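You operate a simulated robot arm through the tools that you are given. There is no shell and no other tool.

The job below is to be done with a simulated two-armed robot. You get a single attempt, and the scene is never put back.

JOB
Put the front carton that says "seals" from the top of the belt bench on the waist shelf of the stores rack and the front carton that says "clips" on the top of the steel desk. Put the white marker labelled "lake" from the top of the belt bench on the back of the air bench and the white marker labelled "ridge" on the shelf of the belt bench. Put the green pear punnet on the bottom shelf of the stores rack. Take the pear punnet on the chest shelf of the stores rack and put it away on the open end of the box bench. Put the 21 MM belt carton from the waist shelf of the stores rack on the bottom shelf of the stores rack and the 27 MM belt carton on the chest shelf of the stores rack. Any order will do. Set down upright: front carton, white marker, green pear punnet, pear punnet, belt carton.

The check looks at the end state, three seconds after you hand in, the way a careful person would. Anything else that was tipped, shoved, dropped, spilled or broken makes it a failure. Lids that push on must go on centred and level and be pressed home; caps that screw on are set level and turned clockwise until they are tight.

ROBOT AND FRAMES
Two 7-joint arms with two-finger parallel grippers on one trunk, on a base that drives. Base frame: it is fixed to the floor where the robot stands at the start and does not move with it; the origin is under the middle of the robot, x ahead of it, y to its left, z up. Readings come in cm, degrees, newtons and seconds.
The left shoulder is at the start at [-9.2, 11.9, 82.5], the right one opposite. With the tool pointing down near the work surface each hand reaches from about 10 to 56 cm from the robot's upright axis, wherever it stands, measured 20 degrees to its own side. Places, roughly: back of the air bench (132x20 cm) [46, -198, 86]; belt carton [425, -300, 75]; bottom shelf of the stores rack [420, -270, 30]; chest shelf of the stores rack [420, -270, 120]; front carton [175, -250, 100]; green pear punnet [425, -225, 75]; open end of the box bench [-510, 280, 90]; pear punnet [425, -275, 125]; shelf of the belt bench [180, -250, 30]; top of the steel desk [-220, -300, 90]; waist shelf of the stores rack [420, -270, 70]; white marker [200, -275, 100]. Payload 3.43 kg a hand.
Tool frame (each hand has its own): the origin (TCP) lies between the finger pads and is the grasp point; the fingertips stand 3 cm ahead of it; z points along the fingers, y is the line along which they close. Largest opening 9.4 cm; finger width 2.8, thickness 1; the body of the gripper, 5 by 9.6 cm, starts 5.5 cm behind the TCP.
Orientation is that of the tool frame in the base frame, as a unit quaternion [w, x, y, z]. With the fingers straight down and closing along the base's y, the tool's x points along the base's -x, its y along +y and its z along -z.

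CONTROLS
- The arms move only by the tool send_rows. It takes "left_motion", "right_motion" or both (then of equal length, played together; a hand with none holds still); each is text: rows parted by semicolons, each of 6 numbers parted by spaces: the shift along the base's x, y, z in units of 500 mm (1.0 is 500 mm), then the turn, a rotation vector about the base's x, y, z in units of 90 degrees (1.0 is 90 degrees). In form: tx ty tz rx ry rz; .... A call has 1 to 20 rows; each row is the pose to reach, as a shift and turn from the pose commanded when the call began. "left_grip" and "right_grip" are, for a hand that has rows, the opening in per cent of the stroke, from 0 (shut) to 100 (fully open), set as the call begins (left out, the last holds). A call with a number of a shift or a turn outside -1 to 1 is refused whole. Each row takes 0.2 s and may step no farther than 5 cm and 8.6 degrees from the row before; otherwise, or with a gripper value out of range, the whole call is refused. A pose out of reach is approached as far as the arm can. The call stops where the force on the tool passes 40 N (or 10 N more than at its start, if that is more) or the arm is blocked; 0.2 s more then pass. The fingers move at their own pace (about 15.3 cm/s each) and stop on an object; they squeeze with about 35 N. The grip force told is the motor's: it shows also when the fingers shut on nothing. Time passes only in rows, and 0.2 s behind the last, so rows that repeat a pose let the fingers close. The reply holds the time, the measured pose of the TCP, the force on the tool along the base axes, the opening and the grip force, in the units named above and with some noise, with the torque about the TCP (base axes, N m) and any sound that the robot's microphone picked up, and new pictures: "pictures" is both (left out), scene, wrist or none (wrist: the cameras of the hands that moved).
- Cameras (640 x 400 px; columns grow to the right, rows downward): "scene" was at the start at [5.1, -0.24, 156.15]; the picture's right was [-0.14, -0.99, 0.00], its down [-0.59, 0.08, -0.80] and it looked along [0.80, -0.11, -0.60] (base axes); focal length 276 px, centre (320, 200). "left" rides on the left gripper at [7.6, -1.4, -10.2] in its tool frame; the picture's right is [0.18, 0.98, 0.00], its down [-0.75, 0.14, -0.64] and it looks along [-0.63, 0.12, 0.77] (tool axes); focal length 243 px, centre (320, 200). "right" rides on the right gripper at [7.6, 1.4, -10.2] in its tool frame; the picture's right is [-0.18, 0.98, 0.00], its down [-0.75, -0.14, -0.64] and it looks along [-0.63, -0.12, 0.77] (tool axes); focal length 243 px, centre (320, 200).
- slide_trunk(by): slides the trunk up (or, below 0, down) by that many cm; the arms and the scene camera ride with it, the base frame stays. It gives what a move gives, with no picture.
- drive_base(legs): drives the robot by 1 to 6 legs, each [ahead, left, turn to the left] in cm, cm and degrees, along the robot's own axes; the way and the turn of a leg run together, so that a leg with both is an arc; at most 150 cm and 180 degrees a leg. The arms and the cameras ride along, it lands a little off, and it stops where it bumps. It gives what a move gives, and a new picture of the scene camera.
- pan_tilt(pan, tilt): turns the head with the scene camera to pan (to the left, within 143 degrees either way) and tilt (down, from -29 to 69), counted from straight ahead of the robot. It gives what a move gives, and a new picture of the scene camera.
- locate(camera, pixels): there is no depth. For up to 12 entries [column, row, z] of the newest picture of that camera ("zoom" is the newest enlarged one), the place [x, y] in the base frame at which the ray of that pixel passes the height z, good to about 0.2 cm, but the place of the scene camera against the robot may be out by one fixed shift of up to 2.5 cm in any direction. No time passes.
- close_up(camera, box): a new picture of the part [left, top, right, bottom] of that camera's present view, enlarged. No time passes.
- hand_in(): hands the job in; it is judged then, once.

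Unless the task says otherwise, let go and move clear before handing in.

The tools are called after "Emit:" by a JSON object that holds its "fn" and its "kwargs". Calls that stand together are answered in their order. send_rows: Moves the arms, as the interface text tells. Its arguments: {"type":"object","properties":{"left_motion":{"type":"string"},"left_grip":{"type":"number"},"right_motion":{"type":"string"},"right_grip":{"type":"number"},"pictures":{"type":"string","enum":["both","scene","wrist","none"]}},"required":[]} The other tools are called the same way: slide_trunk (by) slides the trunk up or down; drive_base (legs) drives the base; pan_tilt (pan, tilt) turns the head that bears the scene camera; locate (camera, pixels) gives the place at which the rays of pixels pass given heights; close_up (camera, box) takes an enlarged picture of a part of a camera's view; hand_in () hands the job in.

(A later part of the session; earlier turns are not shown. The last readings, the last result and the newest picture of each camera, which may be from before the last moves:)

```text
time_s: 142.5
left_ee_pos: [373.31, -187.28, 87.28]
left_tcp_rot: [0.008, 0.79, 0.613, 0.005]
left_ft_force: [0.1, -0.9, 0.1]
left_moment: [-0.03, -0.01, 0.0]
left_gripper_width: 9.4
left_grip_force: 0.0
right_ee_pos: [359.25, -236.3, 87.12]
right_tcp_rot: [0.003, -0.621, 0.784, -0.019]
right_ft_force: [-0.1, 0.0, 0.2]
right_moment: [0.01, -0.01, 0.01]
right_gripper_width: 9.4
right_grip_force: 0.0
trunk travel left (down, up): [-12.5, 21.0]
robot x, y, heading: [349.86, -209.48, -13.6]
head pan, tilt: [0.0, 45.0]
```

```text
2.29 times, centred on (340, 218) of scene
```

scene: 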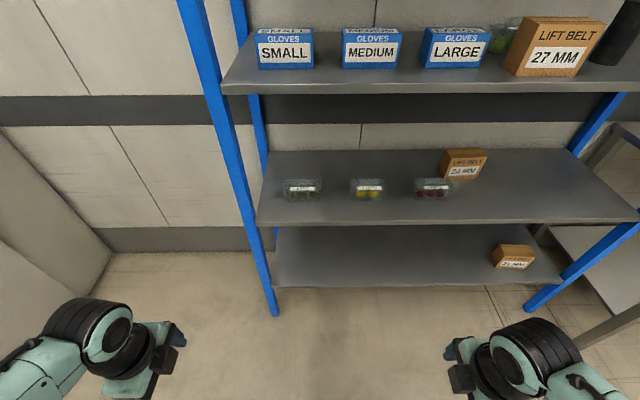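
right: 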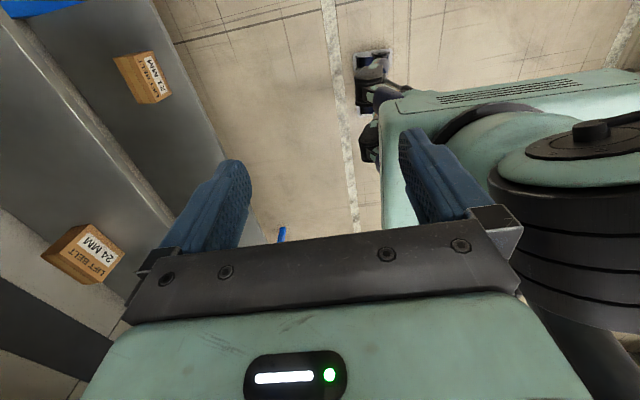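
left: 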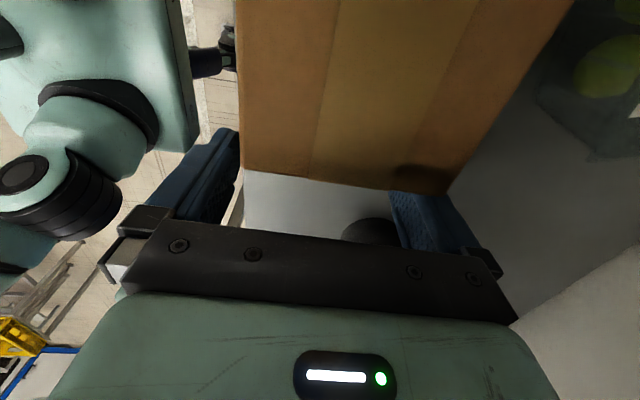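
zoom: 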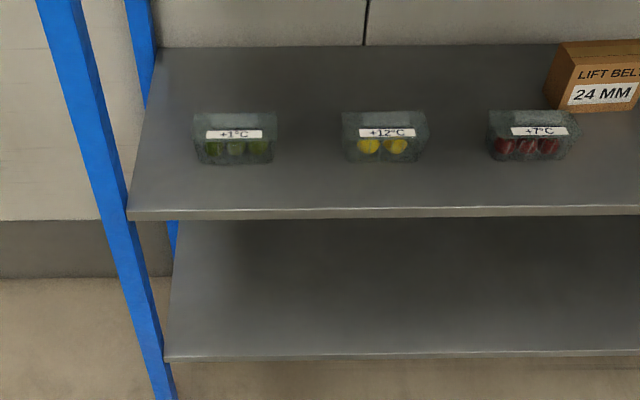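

The leftmost punnet (+1 °C, green fruit) at pixel (303,190) matches the "green pear punnet" place. I locate its corners.

Emit:
{"fn": "locate", "kwargs": {"camera": "scene", "pixels": [[288, 202, 74], [319, 201, 74], [284, 181, 80], [320, 181, 80], [257, 223, 74], [352, 201, 74], [384, 199, 74], [418, 199, 74], [320, 201, 74]]}}

Emit:
{"fn": "close_up", "kwargs": {"camera": "scene", "box": [270, 165, 350, 215]}}

```text
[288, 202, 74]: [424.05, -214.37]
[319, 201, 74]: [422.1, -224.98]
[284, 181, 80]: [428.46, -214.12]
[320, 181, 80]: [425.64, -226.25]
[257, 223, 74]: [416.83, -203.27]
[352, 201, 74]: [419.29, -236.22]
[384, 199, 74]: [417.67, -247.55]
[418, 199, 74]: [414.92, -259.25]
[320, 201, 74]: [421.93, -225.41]
```

```text
8.00 times, centred on (310, 190) of scene
```

zoom: 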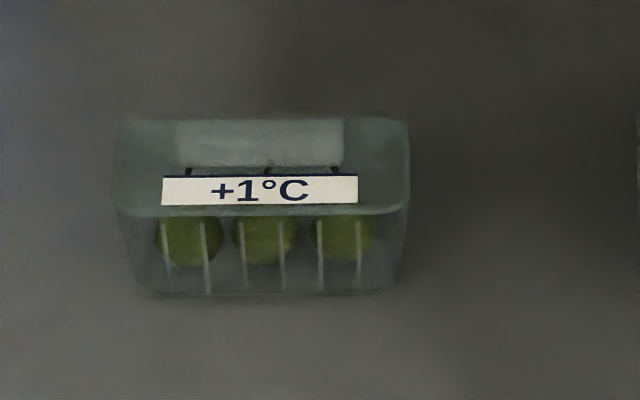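

The green pear punnet is near (427,-220), roughly 12 cm wide and aligned with the rack. I shift left 15 cm and bring the right hand (already yawed) out in front.

Emit:
{"fn": "drive_base", "kwargs": {"legs": [[0, 15, 0]]}}

Emit:
{"fn": "send_rows", "kwargs": {"right_motion": "0.08 0.028 0 0.0166 0.018 0; 0.16 0.056 0 0.0166 0.018 0; 0.24 0.084 0 0.0166 0.018 0; 0.32 0.112 0 0.0166 0.018 0; 0.4 0.14 0 0.0166 0.018 0; 0.48 0.168 0 0.0166 0.018 0; 0.56 0.196 0 0.0166 0.018 0; 0.56 0.196 0 0.0166 0.018 0", "pictures": "both"}}

```text
time_s: 144.5
left_ee_pos: [376.9, -172.78, 87.35]
left_tcp_rot: [0.009, 0.79, 0.613, 0.004]
left_ft_force: [0.6, 0.2, -0.6]
left_moment: [0.02, -0.01, -0.03]
left_gripper_width: 9.44
left_grip_force: 0.0
right_ee_pos: [362.62, -221.7, 87.06]
right_tcp_rot: [0.002, -0.62, 0.784, -0.019]
right_ft_force: [-0.3, 0.0, -0.5]
right_moment: [0.02, -0.03, 0.01]
right_gripper_width: 9.4
right_grip_force: 0.0
trunk travel left (down, up): [-12.5, 21.0]
robot x, y, heading: [353.43, -194.96, -13.3]
head pan, tilt: [0.0, 45.0]
```

scene: 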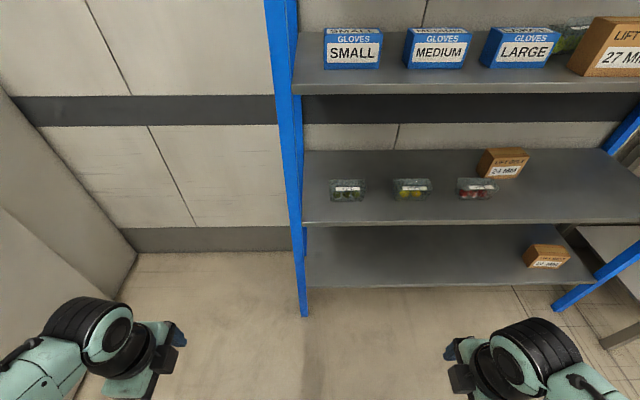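

```text
time_s: 146.3
left_ee_pos: [376.8, -172.81, 87.32]
left_tcp_rot: [0.009, 0.79, 0.612, 0.004]
left_ft_force: [0.4, 0.4, 0.4]
left_moment: [-0.01, 0.02, 0.03]
left_gripper_width: 9.41
left_grip_force: 0.1
right_ee_pos: [390.67, -211.81, 87.32]
right_tcp_rot: [-0.001, -0.621, 0.784, -0.001]
right_ft_force: [0.2, -0.5, 0.6]
right_moment: [-0.02, 0.01, -0.02]
right_gripper_width: 9.4
right_grip_force: 0.1
trunk travel left (down, up): [-12.5, 21.0]
robot x, y, heading: [353.12, -194.54, -13.6]
head pan, tilt: [0.0, 45.0]
```

scene: 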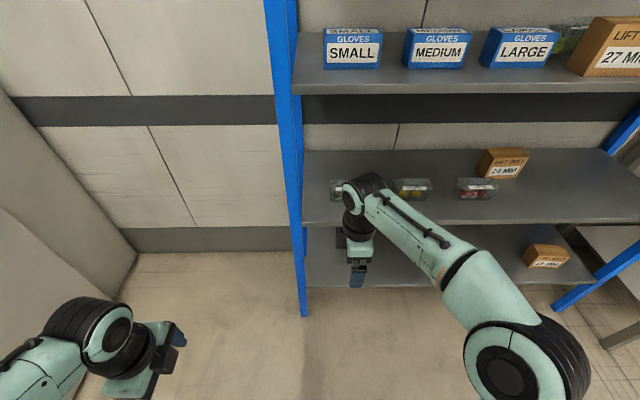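
right: 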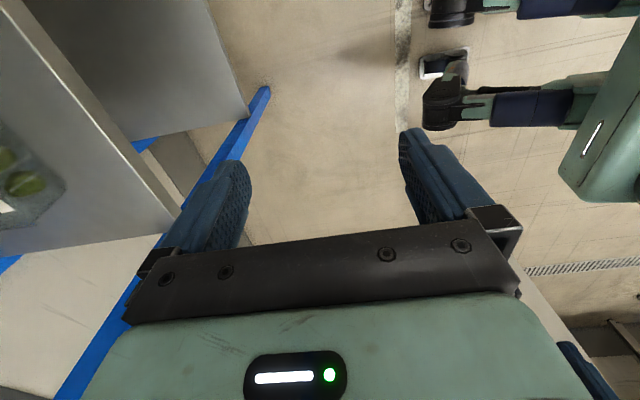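

I lower the right hand to z≈84.5 (clear of the chest shelf underside) and drive 22 cm closer for a better wrist view of the punnet.

Emit:
{"fn": "send_rows", "kwargs": {"right_motion": "0 0 -0.03 0 0 0; 0 0 -0.056 0 0 0", "pictures": "none"}}

Emit:
{"fn": "drive_base", "kwargs": {"legs": [[22, 0, 0]]}}

Emit:
{"fn": "send_rows", "kwargs": {"right_motion": "0 0 0 0 0 0", "pictures": "wrist"}}

```text
time_s: 146.9
left_ee_pos: [376.89, -172.73, 87.41]
left_tcp_rot: [0.009, 0.79, 0.613, 0.004]
left_ft_force: [0.2, -0.8, -0.2]
left_moment: [-0.01, 0.03, -0.02]
left_gripper_width: 9.38
left_grip_force: 0.0
right_ee_pos: [390.65, -212.06, 84.35]
right_tcp_rot: [-0.001, -0.621, 0.784, -0.001]
right_ft_force: [0.2, -0.4, -0.3]
right_moment: [0.01, 0.02, 0.0]
right_gripper_width: 9.39
right_grip_force: 0.0
trunk travel left (down, up): [-12.5, 21.0]
robot x, y, heading: [353.65, -194.84, -13.4]
head pan, tilt: [0.0, 45.0]
```

```text
time_s: 148.6
left_ee_pos: [398.16, -178.12, 87.49]
left_tcp_rot: [0.008, 0.791, 0.612, 0.003]
left_ft_force: [0.4, 0.5, -1.0]
left_moment: [0.0, 0.03, 0.05]
left_gripper_width: 9.4
left_grip_force: 0.0
right_ee_pos: [411.95, -217.34, 84.34]
right_tcp_rot: [-0.001, -0.619, 0.785, 0.0]
right_ft_force: [0.6, 0.0, -0.4]
right_moment: [0.0, 0.02, 0.01]
right_gripper_width: 9.4
right_grip_force: 0.0
trunk travel left (down, up): [-12.5, 21.0]
robot x, y, heading: [374.66, -200.09, -13.8]
head pan, tilt: [0.0, 45.0]
```

scene: 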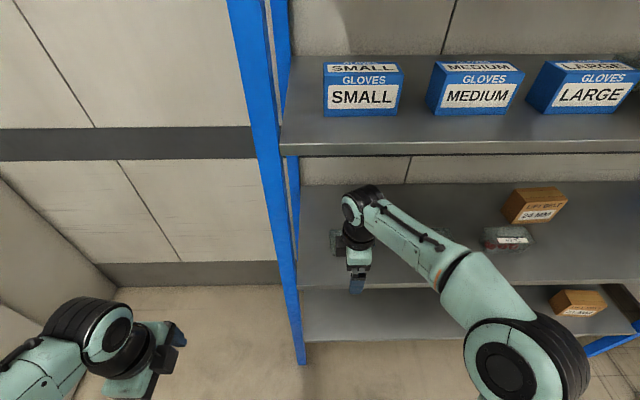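

```text
time_s: 149.0
left_ee_pos: [398.12, -178.08, 87.29]
left_tcp_rot: [0.009, 0.791, 0.611, 0.005]
left_ft_force: [-1.3, 0.2, -0.1]
left_moment: [-0.01, 0.0, -0.02]
left_gripper_width: 9.38
left_grip_force: 0.1
right_ee_pos: [411.72, -217.3, 84.26]
right_tcp_rot: [0.0, -0.619, 0.786, 0.0]
right_ft_force: [0.5, 0.0, 0.2]
right_moment: [0.01, 0.01, 0.02]
right_gripper_width: 9.41
right_grip_force: 0.1
trunk travel left (down, up): [-12.5, 21.0]
robot x, y, heading: [374.31, -200.05, -14.0]
head pan, tilt: [0.0, 45.0]
```

right: 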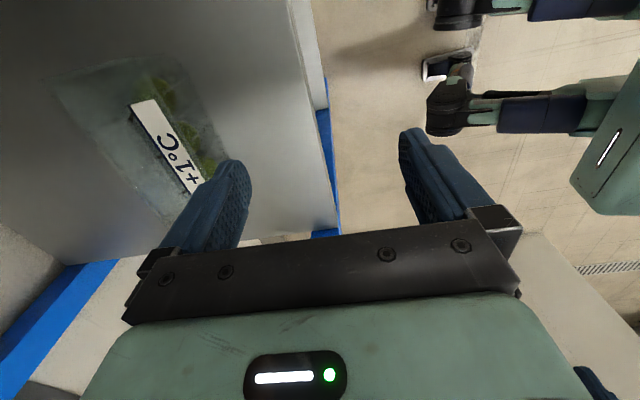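

Emit:
{"fn": "close_up", "kwargs": {"camera": "right", "box": [20, 40, 260, 240]}}

Emit:
{"fn": "locate", "kwargs": {"camera": "right", "pixels": [[180, 55, 74], [180, 55, 79], [52, 88, 79], [225, 150, 74], [137, 102, 78], [190, 192, 78], [160, 220, 78], [155, 100, 79]]}}

```text
2.00 times, centred on (140, 140) of right
```

zoom: 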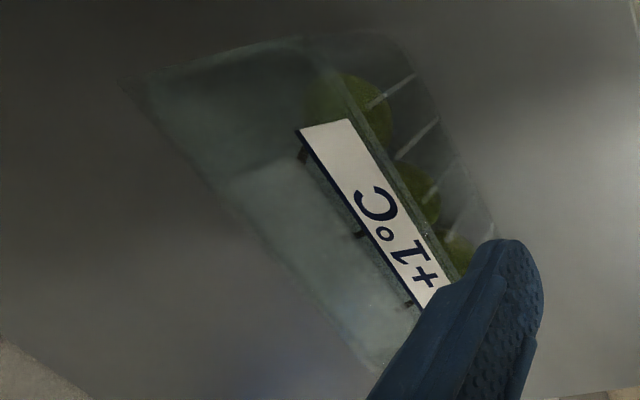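

```text
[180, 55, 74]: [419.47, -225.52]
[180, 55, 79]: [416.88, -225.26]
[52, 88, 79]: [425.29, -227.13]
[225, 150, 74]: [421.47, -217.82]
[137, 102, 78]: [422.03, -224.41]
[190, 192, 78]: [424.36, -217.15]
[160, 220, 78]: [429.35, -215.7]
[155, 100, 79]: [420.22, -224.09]
```

Emit:
{"fn": "locate", "kwargs": {"camera": "zoom", "pixels": [[325, 65, 79], [300, 40, 79], [120, 80, 79], [400, 40, 74], [495, 235, 74], [460, 280, 79], [370, 370, 79], [400, 40, 76], [120, 80, 80], [325, 65, 80]]}}

Emit:
{"fn": "locate", "kwargs": {"camera": "scene", "pixels": [[484, 248, 74], [526, 250, 74], [484, 228, 79]]}}

```text
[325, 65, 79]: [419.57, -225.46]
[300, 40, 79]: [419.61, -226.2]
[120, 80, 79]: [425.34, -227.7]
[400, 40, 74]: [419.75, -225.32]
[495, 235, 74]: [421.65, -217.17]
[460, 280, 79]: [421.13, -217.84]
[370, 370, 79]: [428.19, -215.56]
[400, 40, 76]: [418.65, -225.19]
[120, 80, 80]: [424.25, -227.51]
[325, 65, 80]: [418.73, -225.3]
```

```text
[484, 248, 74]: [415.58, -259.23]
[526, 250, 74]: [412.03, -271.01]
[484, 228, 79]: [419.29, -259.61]
```

The punnet's rim is near z≈79, with its centre about (423.9,-220.9), ~6 cm deep. I raise slightly and drive 10 cm ahead over it.

Emit:
{"fn": "send_rows", "kwargs": {"right_motion": "0 0 0.016 0 0 0; 0 0 0.016 0 0 0", "pictures": "none"}}

Emit:
{"fn": "drive_base", "kwargs": {"legs": [[10, 0, 0]]}}

Emit:
{"fn": "send_rows", "kwargs": {"right_motion": "0 0 0 0 0 0", "pictures": "wrist"}}

Emit:
{"fn": "close_up", "kwargs": {"camera": "right", "box": [120, 20, 440, 220]}}

```text
time_s: 149.6
left_ee_pos: [398.14, -178.11, 87.37]
left_tcp_rot: [0.008, 0.791, 0.611, 0.005]
left_ft_force: [-1.4, -0.4, 1.0]
left_moment: [0.0, -0.03, 0.04]
left_gripper_width: 9.37
left_grip_force: 0.1
right_ee_pos: [412.02, -217.28, 85.28]
right_tcp_rot: [-0.001, -0.619, 0.785, 0.0]
right_ft_force: [-0.2, -0.6, 0.6]
right_moment: [0.03, 0.02, -0.01]
right_gripper_width: 9.41
right_grip_force: 0.1
trunk travel left (down, up): [-12.5, 21.0]
robot x, y, heading: [374.8, -200.03, -13.6]
head pan, tilt: [0.0, 45.0]
```

```text
time_s: 150.7
left_ee_pos: [407.72, -180.4, 87.39]
left_tcp_rot: [0.009, 0.791, 0.612, 0.004]
left_ft_force: [-0.2, -0.4, -0.5]
left_moment: [0.0, 0.02, -0.01]
left_gripper_width: 9.39
left_grip_force: 0.1
right_ee_pos: [421.47, -219.58, 85.18]
right_tcp_rot: [-0.001, -0.62, 0.785, -0.001]
right_ft_force: [-0.1, -0.1, 0.5]
right_moment: [0.0, 0.0, -0.01]
right_gripper_width: 9.4
right_grip_force: 0.1
trunk travel left (down, up): [-12.5, 21.0]
robot x, y, heading: [384.33, -202.04, -13.9]
head pan, tilt: [0.0, 45.0]
```

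scene: 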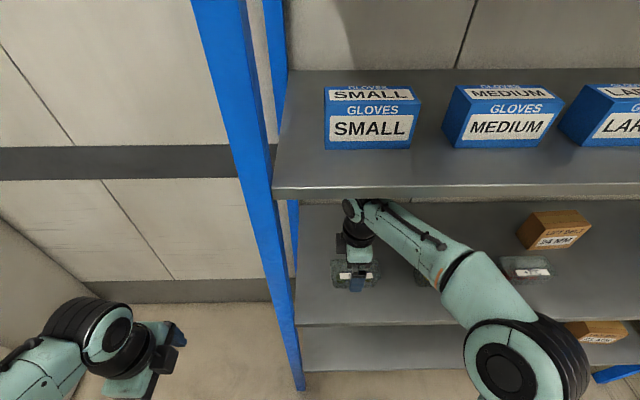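

```text
time_s: 151.1
left_ee_pos: [407.64, -180.41, 87.39]
left_tcp_rot: [0.009, 0.791, 0.611, 0.005]
left_ft_force: [-0.4, -0.4, 0.5]
left_moment: [0.02, 0.01, -0.01]
left_gripper_width: 9.41
left_grip_force: 0.0
right_ee_pos: [421.49, -219.66, 85.27]
right_tcp_rot: [0.0, -0.62, 0.785, -0.001]
right_ft_force: [-0.2, 0.9, -0.4]
right_moment: [0.0, 0.02, 0.0]
right_gripper_width: 9.41
right_grip_force: 0.0
trunk travel left (down, up): [-12.5, 21.0]
robot x, y, heading: [384.21, -202.3, -13.3]
head pan, tilt: [0.0, 45.0]
```

right: 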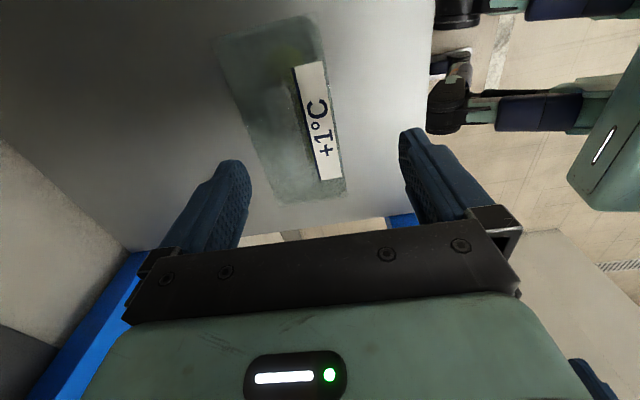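

```text
2.00 times, centred on (280, 120) of right
```

zoom: 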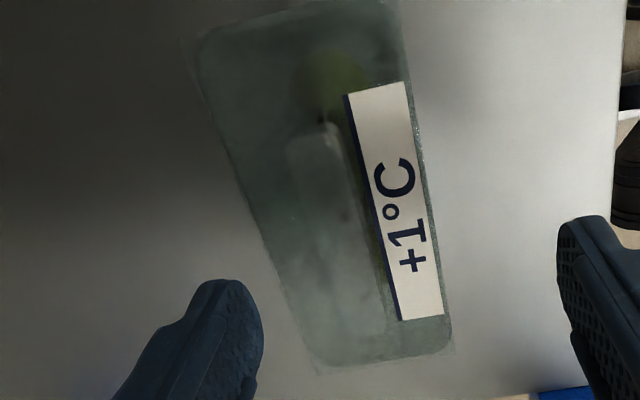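

Now the whole lid is visible between the fingers. I locate its four corners.

Emit:
{"fn": "locate", "kwargs": {"camera": "zoom", "pixels": [[190, 35, 79], [400, 0, 79], [452, 350, 79], [318, 372, 79], [190, 35, 81], [400, 0, 81], [452, 350, 81], [318, 372, 81]]}}

```text
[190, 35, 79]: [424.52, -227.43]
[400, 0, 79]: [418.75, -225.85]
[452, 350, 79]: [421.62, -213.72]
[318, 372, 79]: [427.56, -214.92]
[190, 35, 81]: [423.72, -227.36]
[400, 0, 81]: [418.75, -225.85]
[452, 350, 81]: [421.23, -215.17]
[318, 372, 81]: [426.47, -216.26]
```

The lid is 6.0 × 12.5 cm, centred at (423.2,-220.5). I centre the hand and descend to TCP z≈77.8.

Emit:
{"fn": "send_rows", "kwargs": {"right_motion": "0.036 -0.018 0 0 0 0; 0.036 -0.018 -0.04 0 0 0; 0.036 -0.018 -0.08 0 0 0; 0.036 -0.018 -0.12 0 0 0; 0.036 -0.018 -0.148 0 0 0; 0.036 -0.018 -0.148 0 0 0", "pictures": "wrist"}}

```text
time_s: 152.5
left_ee_pos: [407.47, -180.48, 87.38]
left_tcp_rot: [0.009, 0.791, 0.612, 0.004]
left_ft_force: [0.1, 0.1, 0.3]
left_moment: [0.0, 0.02, -0.02]
left_gripper_width: 9.39
left_grip_force: 0.1
right_ee_pos: [423.24, -220.49, 77.89]
right_tcp_rot: [0.0, -0.619, 0.785, -0.001]
right_ft_force: [0.2, 0.9, 0.2]
right_moment: [0.0, 0.03, -0.01]
right_gripper_width: 9.42
right_grip_force: 0.0
trunk travel left (down, up): [-12.5, 21.0]
robot x, y, heading: [383.85, -202.18, -13.9]
head pan, tilt: [0.0, 45.0]
```

right: 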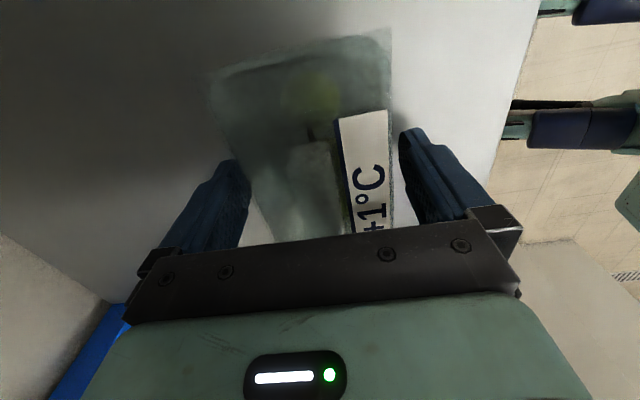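

The punnet is between the fingers; I close and then lift 2.5 cm.

Emit:
{"fn": "send_rows", "kwargs": {"right_motion": "0 0 0 0 0 0; 0 0 0 0 0 0; 0 0 0 0 0 0; 0 0 0 0 0 0; 0 0 0.02 0 0 0; 0 0 0.04 0 0 0; 0 0 0.05 0 0 0; 0 0 0.05 0 0 0", "right_grip": 30, "pictures": "both"}}

```text
time_s: 154.3
left_ee_pos: [407.63, -180.46, 87.33]
left_tcp_rot: [0.008, 0.791, 0.611, 0.005]
left_ft_force: [-0.2, 0.0, 0.0]
left_moment: [-0.03, 0.01, 0.02]
left_gripper_width: 9.39
left_grip_force: 0.1
right_ee_pos: [423.33, -220.51, 80.46]
right_tcp_rot: [0.0, -0.619, 0.785, 0.0]
right_ft_force: [0.6, 0.1, -0.6]
right_moment: [0.05, 0.0, 0.0]
right_gripper_width: 6.37
right_grip_force: 34.7
trunk travel left (down, up): [-12.5, 21.0]
robot x, y, heading: [384.05, -202.09, -13.6]
head pan, tilt: [0.0, 45.0]
```

scene: 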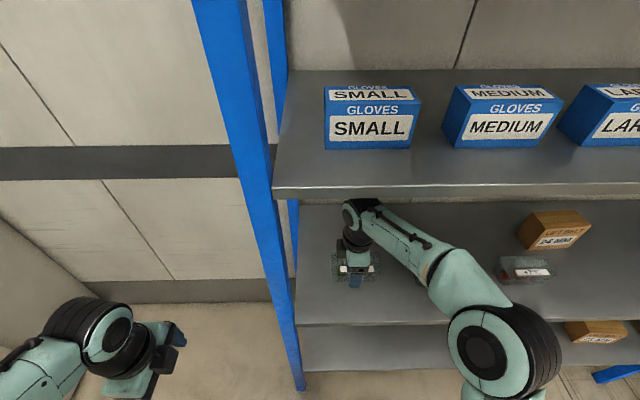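
right: 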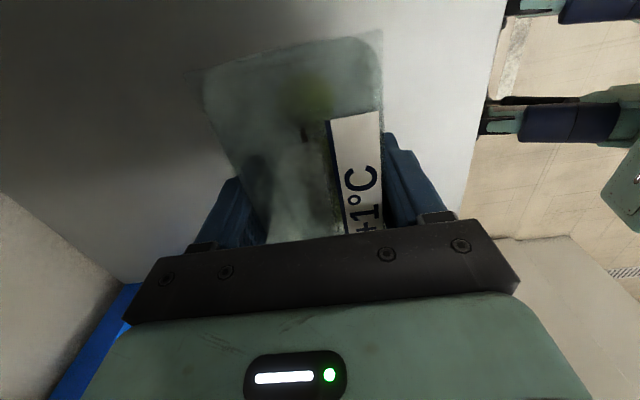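

The punnet moves with the hand (6.37 cm, 34.7 N). I back out 32 cm.

Emit:
{"fn": "drive_base", "kwargs": {"legs": [[-32, 0, 0]]}}

Emit:
{"fn": "close_up", "kwargs": {"camera": "scene", "box": [250, 140, 450, 265]}}

```text
time_s: 156.5
left_ee_pos: [376.6, -172.86, 87.47]
left_tcp_rot: [0.01, 0.793, 0.609, 0.004]
left_ft_force: [0.7, -0.7, -0.2]
left_moment: [0.01, -0.05, -0.02]
left_gripper_width: 9.42
left_grip_force: 0.0
right_ee_pos: [391.98, -213.0, 80.4]
right_tcp_rot: [0.0, -0.618, 0.787, -0.001]
right_ft_force: [0.6, -0.1, -0.5]
right_moment: [-0.03, -0.01, 0.01]
right_gripper_width: 6.38
right_grip_force: 35.1
trunk travel left (down, up): [-12.5, 21.0]
robot x, y, heading: [353.19, -194.37, -13.9]
head pan, tilt: [0.0, 45.0]
```

scene: 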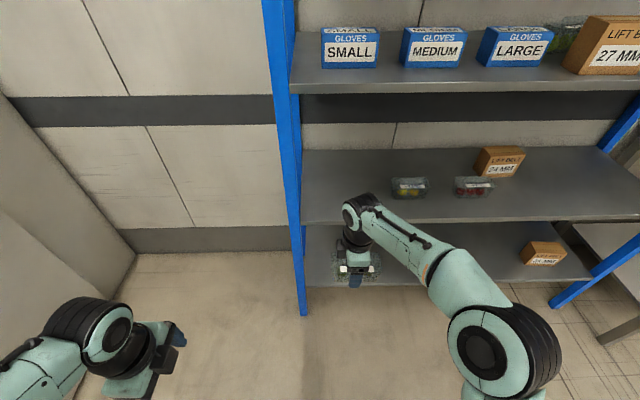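

```text
3.20 times, centred on (350, 202) of scene
```

zoom: 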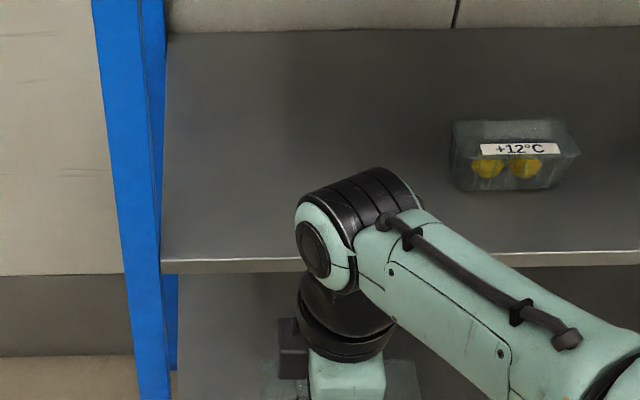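

The punnet is out. I lower the trunk fully and bring the right hand down to the bottom shelf's level, 5 cm further from the post.

Emit:
{"fn": "slide_trunk", "kwargs": {"by": -12.5}}

Emit:
{"fn": "send_rows", "kwargs": {"right_motion": "-0.003 -0.012 -0.08 0 0 0; -0.006 -0.024 -0.16 0 0 0; -0.01 -0.04 -0.24 0 0 0; -0.014 -0.055 -0.32 0 0 0; -0.018 -0.07 -0.4 0 0 0; -0.02 -0.085 -0.48 0 0 0; -0.023 -0.097 -0.55 0 0 0; -0.023 -0.097 -0.55 0 0 0", "pictures": "both"}}

```text
time_s: 158.0
left_ee_pos: [376.66, -172.84, 74.9]
left_tcp_rot: [0.008, 0.793, 0.61, 0.003]
left_ft_force: [0.5, -0.1, 0.1]
left_moment: [-0.01, 0.02, -0.01]
left_gripper_width: 9.4
left_grip_force: 0.0
right_ee_pos: [392.12, -213.06, 67.84]
right_tcp_rot: [0.0, -0.617, 0.787, 0.0]
right_ft_force: [-0.4, -0.5, -0.7]
right_moment: [0.03, 0.0, 0.0]
right_gripper_width: 6.36
right_grip_force: 35.2
trunk travel left (down, up): [0.0, 33.5]
robot x, y, heading: [353.13, -194.93, -14.1]
head pan, tilt: [0.0, 45.0]
```

```text
time_s: 159.8
left_ee_pos: [376.58, -172.81, 74.97]
left_tcp_rot: [0.009, 0.793, 0.609, 0.005]
left_ft_force: [-0.1, 0.9, -0.7]
left_moment: [0.04, 0.02, -0.03]
left_gripper_width: 9.41
left_grip_force: 0.2
right_ee_pos: [390.93, -218.0, 40.32]
right_tcp_rot: [-0.001, -0.617, 0.787, 0.0]
right_ft_force: [-1.2, -1.1, -0.5]
right_moment: [-0.01, 0.02, -0.02]
right_gripper_width: 6.39
right_grip_force: 34.9
trunk travel left (down, up): [0.0, 33.5]
robot x, y, heading: [353.17, -194.83, -14.0]
head pan, tilt: [0.0, 45.0]
```

scene: 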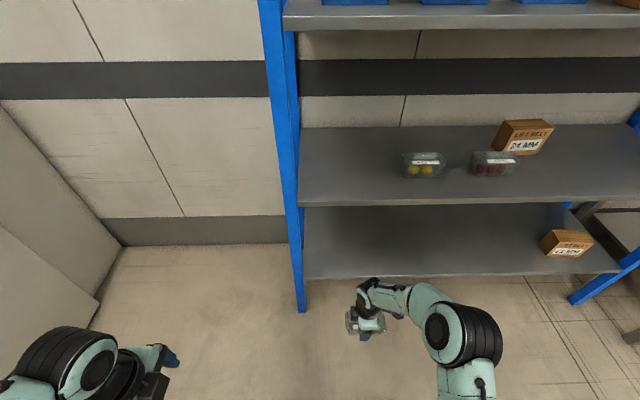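
right: 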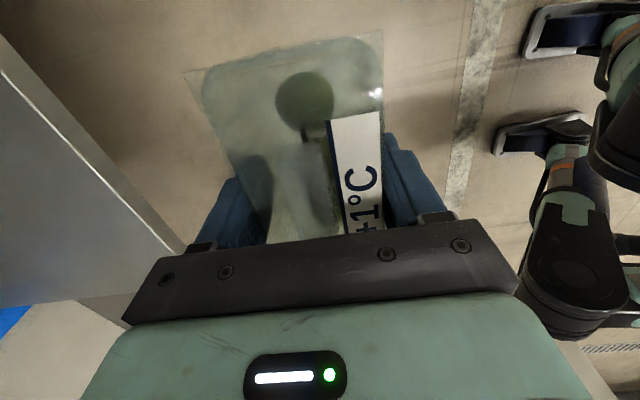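

I extend the right arm ~8.7 cm (elbow flattens) and then drive 20 cm ahead under the waist shelf.

Emit:
{"fn": "send_rows", "kwargs": {"right_motion": "0.06 -0.014 0 0 0 0; 0.12 -0.028 0 0 0 0; 0.169 -0.042 0 0 0 0; 0.169 -0.042 0 0 0 0", "pictures": "none"}}

Emit:
{"fn": "drive_base", "kwargs": {"legs": [[12, 0, 0]]}}

```text
time_s: 160.8
left_ee_pos: [376.54, -172.8, 74.82]
left_tcp_rot: [0.009, 0.793, 0.609, 0.004]
left_ft_force: [0.3, -0.1, -1.0]
left_moment: [-0.01, 0.0, 0.02]
left_gripper_width: 9.41
left_grip_force: 0.0
right_ee_pos: [399.4, -220.01, 40.5]
right_tcp_rot: [-0.001, -0.618, 0.786, 0.0]
right_ft_force: [-0.4, -0.4, -0.7]
right_moment: [-0.04, 0.01, -0.03]
right_gripper_width: 6.35
right_grip_force: 35.0
trunk travel left (down, up): [0.0, 33.5]
robot x, y, heading: [352.75, -195.12, -14.1]
head pan, tilt: [0.0, 45.0]
```

```text
time_s: 162.0
left_ee_pos: [388.05, -175.77, 74.86]
left_tcp_rot: [0.008, 0.793, 0.609, 0.004]
left_ft_force: [0.1, 0.4, -0.2]
left_moment: [0.02, 0.01, 0.01]
left_gripper_width: 9.43
left_grip_force: 0.0
right_ee_pos: [410.76, -222.97, 40.48]
right_tcp_rot: [0.0, -0.617, 0.787, -0.001]
right_ft_force: [0.2, -0.3, 0.0]
right_moment: [0.01, -0.01, -0.01]
right_gripper_width: 6.38
right_grip_force: 34.9
trunk travel left (down, up): [0.0, 33.5]
robot x, y, heading: [364.51, -197.56, -14.4]
head pan, tilt: [0.0, 45.0]
```

scene: 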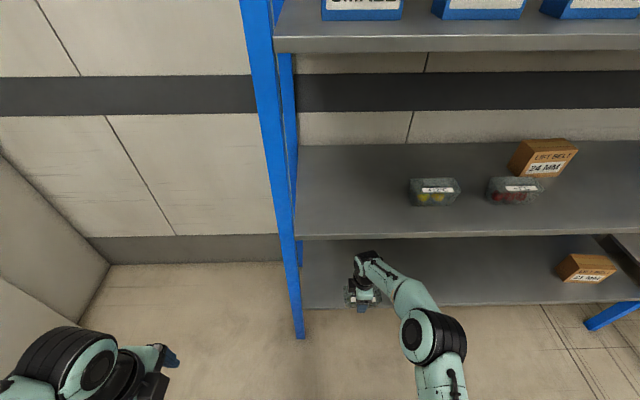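

Clear. I drive 9 cm more so that the punnet stands ~8 cm inside the bottom shelf, then lower to contact.

Emit:
{"fn": "drive_base", "kwargs": {"legs": [[9, 0, 0]]}}

Emit:
{"fn": "send_rows", "kwargs": {"right_motion": "0 0 -0.02 0 0 0; 0 0 -0.034 0 0 0; 0 0 -0.04 0 0 0; 0 0 -0.046 0 0 0; 0 0 -0.052 0 0 0; 0 0 -0.058 0 0 0", "pictures": "both"}}

```text
time_s: 163.1
left_ee_pos: [396.98, -178.09, 74.89]
left_tcp_rot: [0.009, 0.794, 0.608, 0.003]
left_ft_force: [0.4, -0.3, -0.1]
left_moment: [0.0, 0.01, 0.02]
left_gripper_width: 9.37
left_grip_force: 0.1
right_ee_pos: [419.42, -225.18, 39.96]
right_tcp_rot: [-0.003, -0.617, 0.787, 0.003]
right_ft_force: [-0.1, 0.0, -0.3]
right_moment: [0.02, 0.0, 0.0]
right_gripper_width: 6.35
right_grip_force: 34.8
trunk travel left (down, up): [0.0, 33.5]
robot x, y, heading: [373.03, -199.58, -14.2]
head pan, tilt: [0.0, 45.0]
```

scene: 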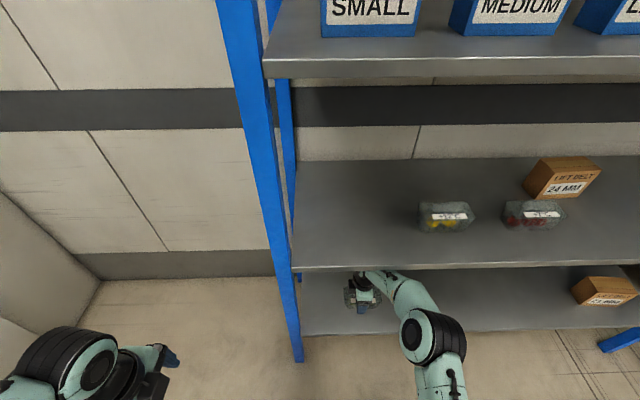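

```text
time_s: 164.5
left_ee_pos: [397.03, -177.94, 74.84]
left_tcp_rot: [0.008, 0.793, 0.609, 0.004]
left_ft_force: [0.7, 0.1, -1.0]
left_moment: [-0.01, -0.01, 0.01]
left_gripper_width: 9.39
left_grip_force: 0.0
right_ee_pos: [419.41, -225.17, 37.24]
right_tcp_rot: [-0.002, -0.617, 0.787, 0.002]
right_ft_force: [0.3, -0.1, -0.8]
right_moment: [0.01, -0.02, 0.0]
right_gripper_width: 6.33
right_grip_force: 35.1
trunk travel left (down, up): [0.0, 33.5]
robot x, y, heading: [372.95, -199.48, -14.0]
head pan, tilt: [0.0, 45.0]
```

scene: 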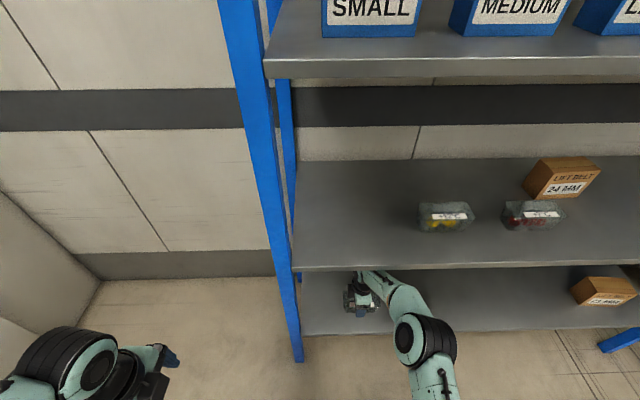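
right: 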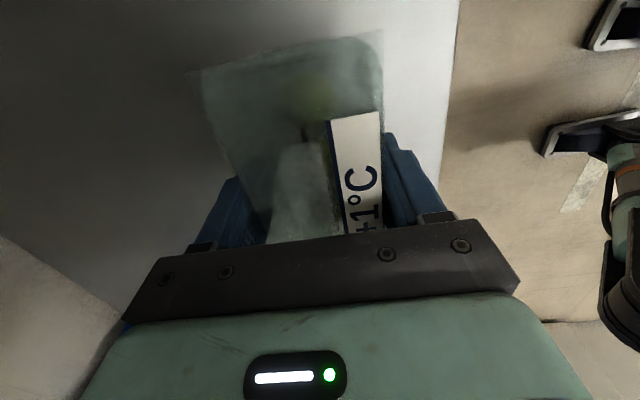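

No contact yet at 37.2; I continue in 2 mm steps.

Emit:
{"fn": "send_rows", "kwargs": {"right_motion": "0 0 -0.004 0 0 0; 0 0 -0.008 0 0 0; 0 0 -0.012 0 0 0; 0 0 -0.016 0 0 0; 0 0 -0.02 0 0 0; 0 0 -0.024 0 0 0", "pictures": "none"}}

```text
time_s: 165.9
left_ee_pos: [396.87, -178.03, 74.93]
left_tcp_rot: [0.008, 0.793, 0.609, 0.004]
left_ft_force: [-0.5, 0.3, 0.2]
left_moment: [-0.01, 0.0, -0.01]
left_gripper_width: 9.4
left_grip_force: 0.0
right_ee_pos: [419.41, -225.31, 36.03]
right_tcp_rot: [-0.003, -0.617, 0.787, 0.002]
right_ft_force: [-0.2, -0.9, -0.8]
right_moment: [-0.02, 0.05, 0.04]
right_gripper_width: 6.38
right_grip_force: 35.5
trunk travel left (down, up): [0.0, 33.5]
robot x, y, heading: [373.44, -199.89, -14.1]
head pan, tilt: [0.0, 45.0]
```

Still free at 36.0; I continue.

Emit:
{"fn": "send_rows", "kwargs": {"right_motion": "0 0 -0.004 0 0 0; 0 0 -0.008 0 0 0; 0 0 -0.012 0 0 0; 0 0 -0.016 0 0 0; 0 0 -0.02 0 0 0; 0 0 -0.024 0 0 0; 0 0 -0.028 0 0 0; 0 0 -0.032 0 0 0", "pictures": "both"}}

```text
time_s: 167.7
left_ee_pos: [396.84, -177.98, 74.9]
left_tcp_rot: [0.009, 0.793, 0.609, 0.003]
left_ft_force: [0.2, 0.1, 0.2]
left_moment: [0.0, 0.02, -0.02]
left_gripper_width: 9.39
left_grip_force: 0.0
right_ee_pos: [419.59, -225.25, 35.05]
right_tcp_rot: [-0.001, -0.618, 0.786, -0.001]
right_ft_force: [-2.6, 1.0, 9.8]
right_moment: [-0.33, -0.05, -0.09]
right_gripper_width: 6.35
right_grip_force: 35.4
trunk travel left (down, up): [0.0, 33.5]
robot x, y, heading: [373.43, -199.36, -14.1]
head pan, tilt: [0.0, 45.0]
stopped in row 8 (right hand): the force on the tool passed its limit at 43 N (the readings are from after the stop); the commanded pose is now the measured one
```

scene: 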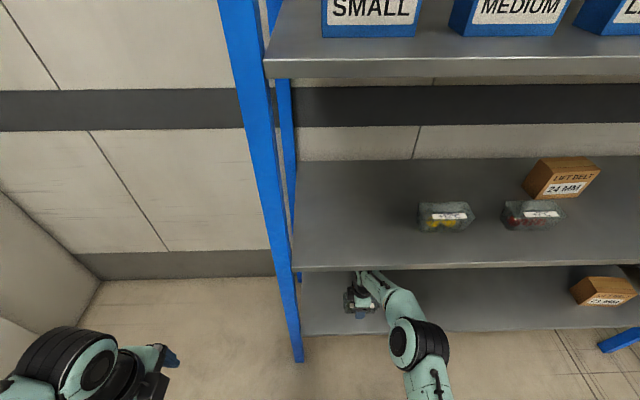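
right: 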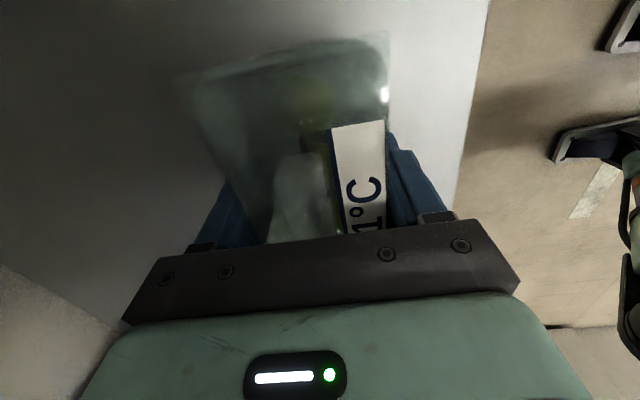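

Contact with the shelf at TCP z 35.05. I ease up 2 mm and open the right gripper.

Emit:
{"fn": "send_rows", "kwargs": {"right_motion": "0 0 0.004 0 0 0; 0 0 0.004 0 0 0; 0 0 0.004 0 0 0; 0 0 0.004 0 0 0", "right_grip": 100, "pictures": "wrist"}}

```text
time_s: 168.7
left_ee_pos: [396.88, -177.96, 74.79]
left_tcp_rot: [0.009, 0.793, 0.609, 0.006]
left_ft_force: [0.2, 0.7, -0.7]
left_moment: [-0.01, 0.02, -0.01]
left_gripper_width: 9.41
left_grip_force: 0.0
right_ee_pos: [419.45, -225.26, 35.12]
right_tcp_rot: [-0.002, -0.617, 0.787, 0.002]
right_ft_force: [0.0, 0.2, 0.6]
right_moment: [-0.03, 0.04, -0.02]
right_gripper_width: 9.4
right_grip_force: 0.0
trunk travel left (down, up): [0.0, 33.5]
robot x, y, heading: [373.29, -199.82, -14.0]
head pan, tilt: [0.0, 45.0]
```

right: 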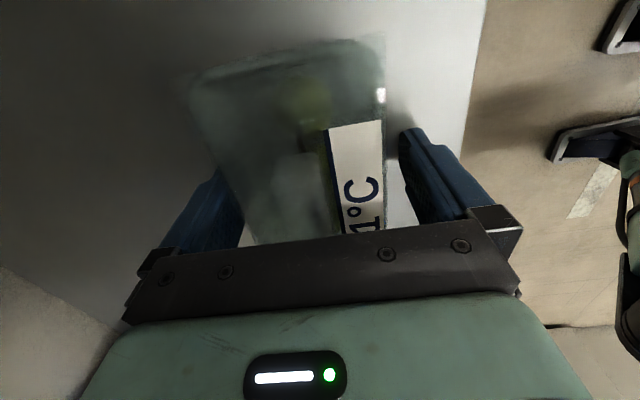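

Released; the punnet sits level. I raise 4 cm, slide right past it, and back out.

Emit:
{"fn": "send_rows", "kwargs": {"right_motion": "0 0 0.04 0 0 0; 0 0 0.09 0 0 0; -0.012 -0.05 0.09 0 0 0; -0.024 -0.1 0.09 0 0 0; -0.036 -0.15 0.09 0 0 0; -0.048 -0.19 0.09 0 0 0; -0.048 -0.19 0.09 0 0 0", "pictures": "both"}}

```text
time_s: 170.2
left_ee_pos: [396.9, -178.05, 74.9]
left_tcp_rot: [0.009, 0.793, 0.609, 0.005]
left_ft_force: [-0.7, 0.2, 0.0]
left_moment: [0.01, 0.01, 0.01]
left_gripper_width: 9.4
left_grip_force: 0.1
right_ee_pos: [417.06, -234.88, 39.57]
right_tcp_rot: [-0.001, -0.617, 0.787, 0.002]
right_ft_force: [-0.5, 0.4, 0.3]
right_moment: [-0.01, -0.03, 0.01]
right_gripper_width: 9.38
right_grip_force: 0.0
trunk travel left (down, up): [0.0, 33.5]
robot x, y, heading: [373.33, -199.58, -13.9]
head pan, tilt: [0.0, 45.0]
```

scene: 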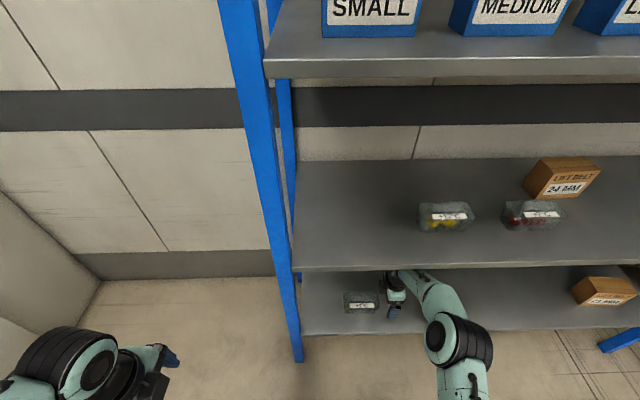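
right: 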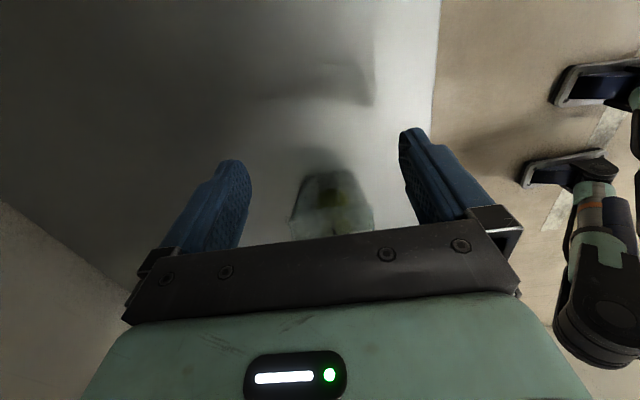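

The green pear punnet stands on the bottom shelf (pixel (361,301)). I back out and check, then head around to the open side of the belt bench.

Emit:
{"fn": "drive_base", "kwargs": {"legs": [[-33, 0, 0]]}}

Emit:
{"fn": "close_up", "kwargs": {"camera": "scene", "box": [270, 100, 640, 331]}}

Emit:
{"fn": "pan_tilt", "kwargs": {"pan": -90, "tilt": 25}}

```text
time_s: 172.4
left_ee_pos: [364.69, -169.86, 74.85]
left_tcp_rot: [0.009, 0.794, 0.608, 0.005]
left_ft_force: [-0.8, 0.0, -0.2]
left_moment: [0.03, 0.0, -0.01]
left_gripper_width: 9.39
left_grip_force: 0.1
right_ee_pos: [385.05, -226.6, 39.43]
right_tcp_rot: [-0.001, -0.617, 0.787, 0.001]
right_ft_force: [-0.1, -0.2, -0.4]
right_moment: [0.01, 0.01, 0.01]
right_gripper_width: 9.4
right_grip_force: 0.1
trunk travel left (down, up): [0.0, 33.5]
robot x, y, heading: [340.75, -191.51, -13.9]
head pan, tilt: [0.0, 45.0]
```

scene: 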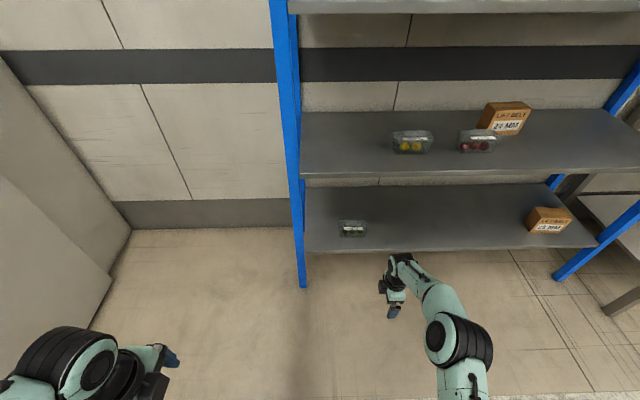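

```text
1.73 times, centred on (455, 216) of scene
```

zoom: 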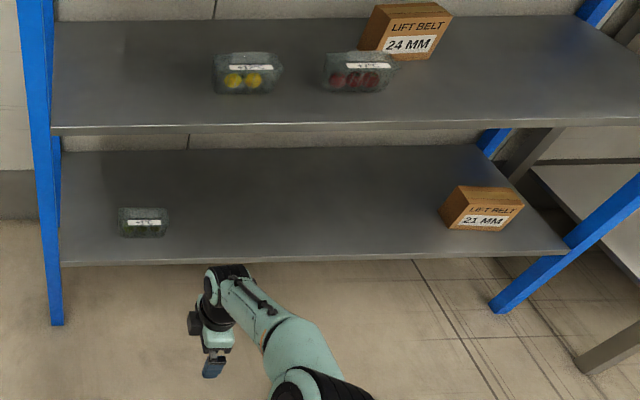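

```text
time_s: 174.1
left_ee_pos: [364.57, -169.84, 74.9]
left_tcp_rot: [0.008, 0.793, 0.609, 0.004]
left_ft_force: [-0.3, 0.0, -0.5]
left_moment: [0.03, -0.03, 0.0]
left_gripper_width: 9.39
left_grip_force: 0.1
right_ee_pos: [385.01, -226.74, 39.62]
right_tcp_rot: [-0.001, -0.617, 0.787, 0.002]
right_ft_force: [0.2, -0.1, -0.2]
right_moment: [0.0, 0.01, 0.05]
right_gripper_width: 9.4
right_grip_force: 0.0
trunk travel left (down, up): [0.0, 33.5]
robot x, y, heading: [340.9, -191.62, -14.1]
head pan, tilt: [-90.0, 25.0]
```

scene: 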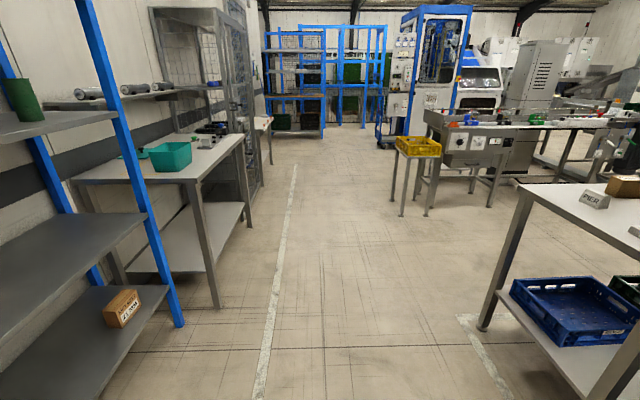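

The belt bench is visible at right with a "PIER" marker on top. I raise the trunk, tuck the right hand, and drive around the bench's end.

Emit:
{"fn": "slide_trunk", "kwargs": {"by": 25}}

Emit:
{"fn": "send_rows", "kwargs": {"right_motion": "-0.05 0.03 0.06 0 0 0; -0.1 0.06 0.12 0 0 0; -0.15 0.09 0.18 0 0 0; -0.2 0.12 0.24 0 0 0; -0.25 0.15 0.3 0 0 0; -0.3 0.18 0.37 0 0 0; -0.35 0.21 0.44 0 0 0; -0.4 0.245 0.52 0 0 0; -0.446 0.276 0.6 0 0 0; -0.446 0.276 0.6 0 0 0", "pictures": "none"}}

Emit:
{"fn": "drive_base", "kwargs": {"legs": [[-20, -30, 0], [0, -120, 0], [0, 0, 90]]}}

Emit:
{"fn": "pan_tilt", "kwargs": {"pan": 20, "tilt": 25}}

Emit:
{"fn": "pan_tilt", "kwargs": {"pan": 80, "tilt": 20}}

```text
time_s: 176.7
left_ee_pos: [364.63, -169.89, 99.93]
left_tcp_rot: [0.008, 0.793, 0.609, 0.004]
left_ft_force: [0.3, 0.6, 0.2]
left_moment: [0.01, -0.03, 0.01]
left_gripper_width: 9.43
left_grip_force: 0.0
right_ee_pos: [384.94, -226.76, 64.54]
right_tcp_rot: [-0.001, -0.617, 0.787, 0.001]
right_ft_force: [-0.9, 0.0, -0.1]
right_moment: [0.02, 0.0, -0.02]
right_gripper_width: 9.42
right_grip_force: 0.0
trunk travel left (down, up): [-25.0, 8.5]
robot x, y, heading: [341.34, -191.51, -14.1]
head pan, tilt: [-90.0, 25.0]
```

```text
refused: row 8 steps farther than a row can; nothing moved
```

```text
time_s: 194.2
left_ee_pos: [264.16, -310.17, 99.91]
left_tcp_rot: [0.003, 0.119, 0.993, 0.009]
left_ft_force: [0.4, -0.6, 1.4]
left_moment: [0.0, -0.03, 0.0]
left_gripper_width: 9.38
left_grip_force: 0.0
right_ee_pos: [320.61, -288.67, 64.63]
right_tcp_rot: [0.001, 0.994, -0.11, 0.0]
right_ft_force: [0.1, 0.4, -0.9]
right_moment: [0.03, -0.01, 0.0]
right_gripper_width: 9.41
right_grip_force: 0.0
trunk travel left (down, up): [-25.0, 8.5]
robot x, y, heading: [286.63, -333.25, 77.0]
head pan, tilt: [-90.0, 25.0]
```

scene: 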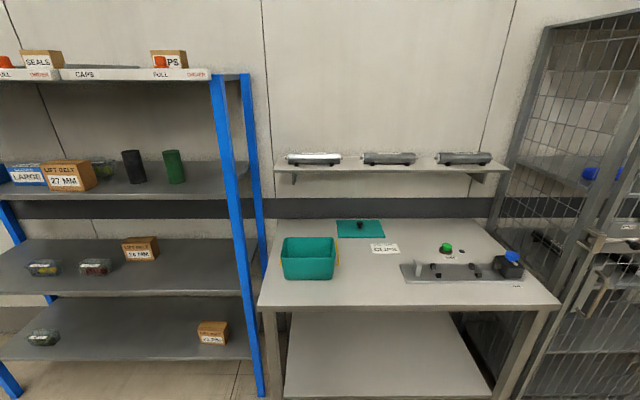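

```text
time_s: 196.0
left_ee_pos: [264.21, -310.23, 99.9]
left_tcp_rot: [0.003, 0.119, 0.993, 0.008]
left_ft_force: [-0.3, 0.6, -0.1]
left_moment: [0.04, 0.0, 0.0]
left_gripper_width: 9.39
left_grip_force: 0.1
right_ee_pos: [320.58, -288.61, 64.6]
right_tcp_rot: [0.001, 0.994, -0.109, 0.0]
right_ft_force: [0.7, 0.5, -0.4]
right_moment: [-0.03, 0.0, -0.04]
right_gripper_width: 9.4
right_grip_force: 0.2
trunk travel left (down, up): [-25.0, 8.5]
robot x, y, heading: [285.93, -333.03, 77.1]
head pan, tilt: [20.0, 25.0]
```

scene: 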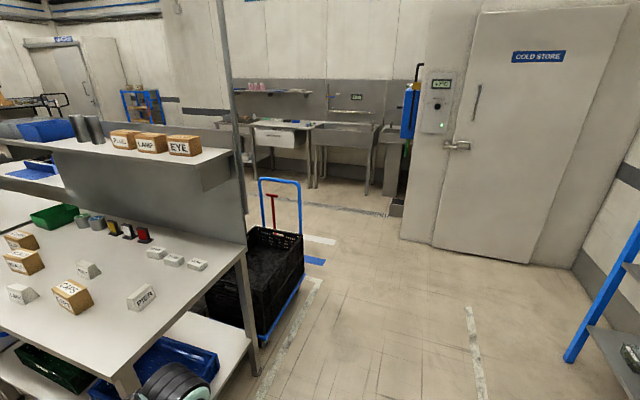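

```text
time_s: 197.3
left_ee_pos: [264.24, -310.19, 99.95]
left_tcp_rot: [0.003, 0.118, 0.993, 0.008]
left_ft_force: [0.5, -0.4, -0.4]
left_moment: [0.01, -0.02, 0.01]
left_gripper_width: 9.4
left_grip_force: 0.1
right_ee_pos: [320.53, -288.66, 64.59]
right_tcp_rot: [0.002, 0.994, -0.11, 0.0]
right_ft_force: [0.2, -0.6, 1.1]
right_moment: [-0.02, 0.0, 0.04]
right_gripper_width: 9.39
right_grip_force: 0.1
trunk travel left (down, up): [-25.0, 8.5]
robot x, y, heading: [286.19, -333.4, 77.3]
head pan, tilt: [80.0, 20.0]
```

scene: 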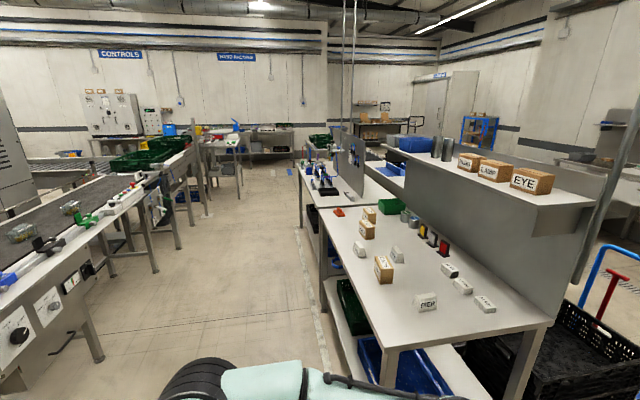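

I now see the belt bench's top with cartons and white markers. I zoom in to read labels.

Emit:
{"fn": "close_up", "kwargs": {"camera": "scene", "box": [320, 190, 520, 315]}}

Emit:
{"fn": "locate", "kwargs": {"camera": "scene", "pixels": [[388, 348, 88], [556, 323, 88], [320, 210, 88], [425, 308, 88], [384, 280, 88], [360, 252, 88], [397, 258, 88], [368, 235, 88], [450, 272, 88], [463, 288, 88], [484, 305, 88], [310, 195, 88]]}}

```text
3.20 times, centred on (420, 252) of scene
```

zoom: 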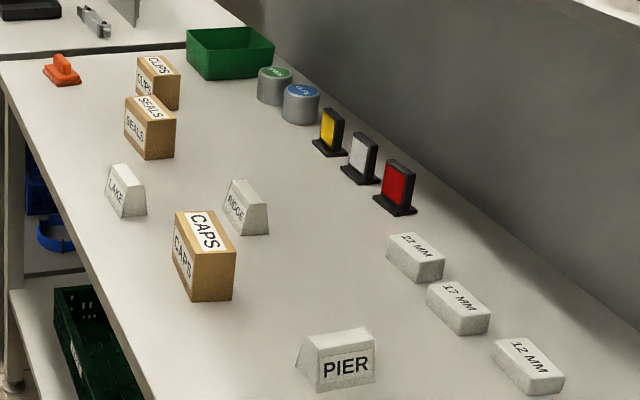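

```text
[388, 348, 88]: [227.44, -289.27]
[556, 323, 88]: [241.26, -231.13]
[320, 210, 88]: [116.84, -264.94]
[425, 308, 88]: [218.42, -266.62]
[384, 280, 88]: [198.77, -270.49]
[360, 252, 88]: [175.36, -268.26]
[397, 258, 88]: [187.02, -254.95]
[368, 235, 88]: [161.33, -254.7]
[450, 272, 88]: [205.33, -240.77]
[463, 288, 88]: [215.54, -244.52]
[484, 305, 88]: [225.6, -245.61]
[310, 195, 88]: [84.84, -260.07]
```

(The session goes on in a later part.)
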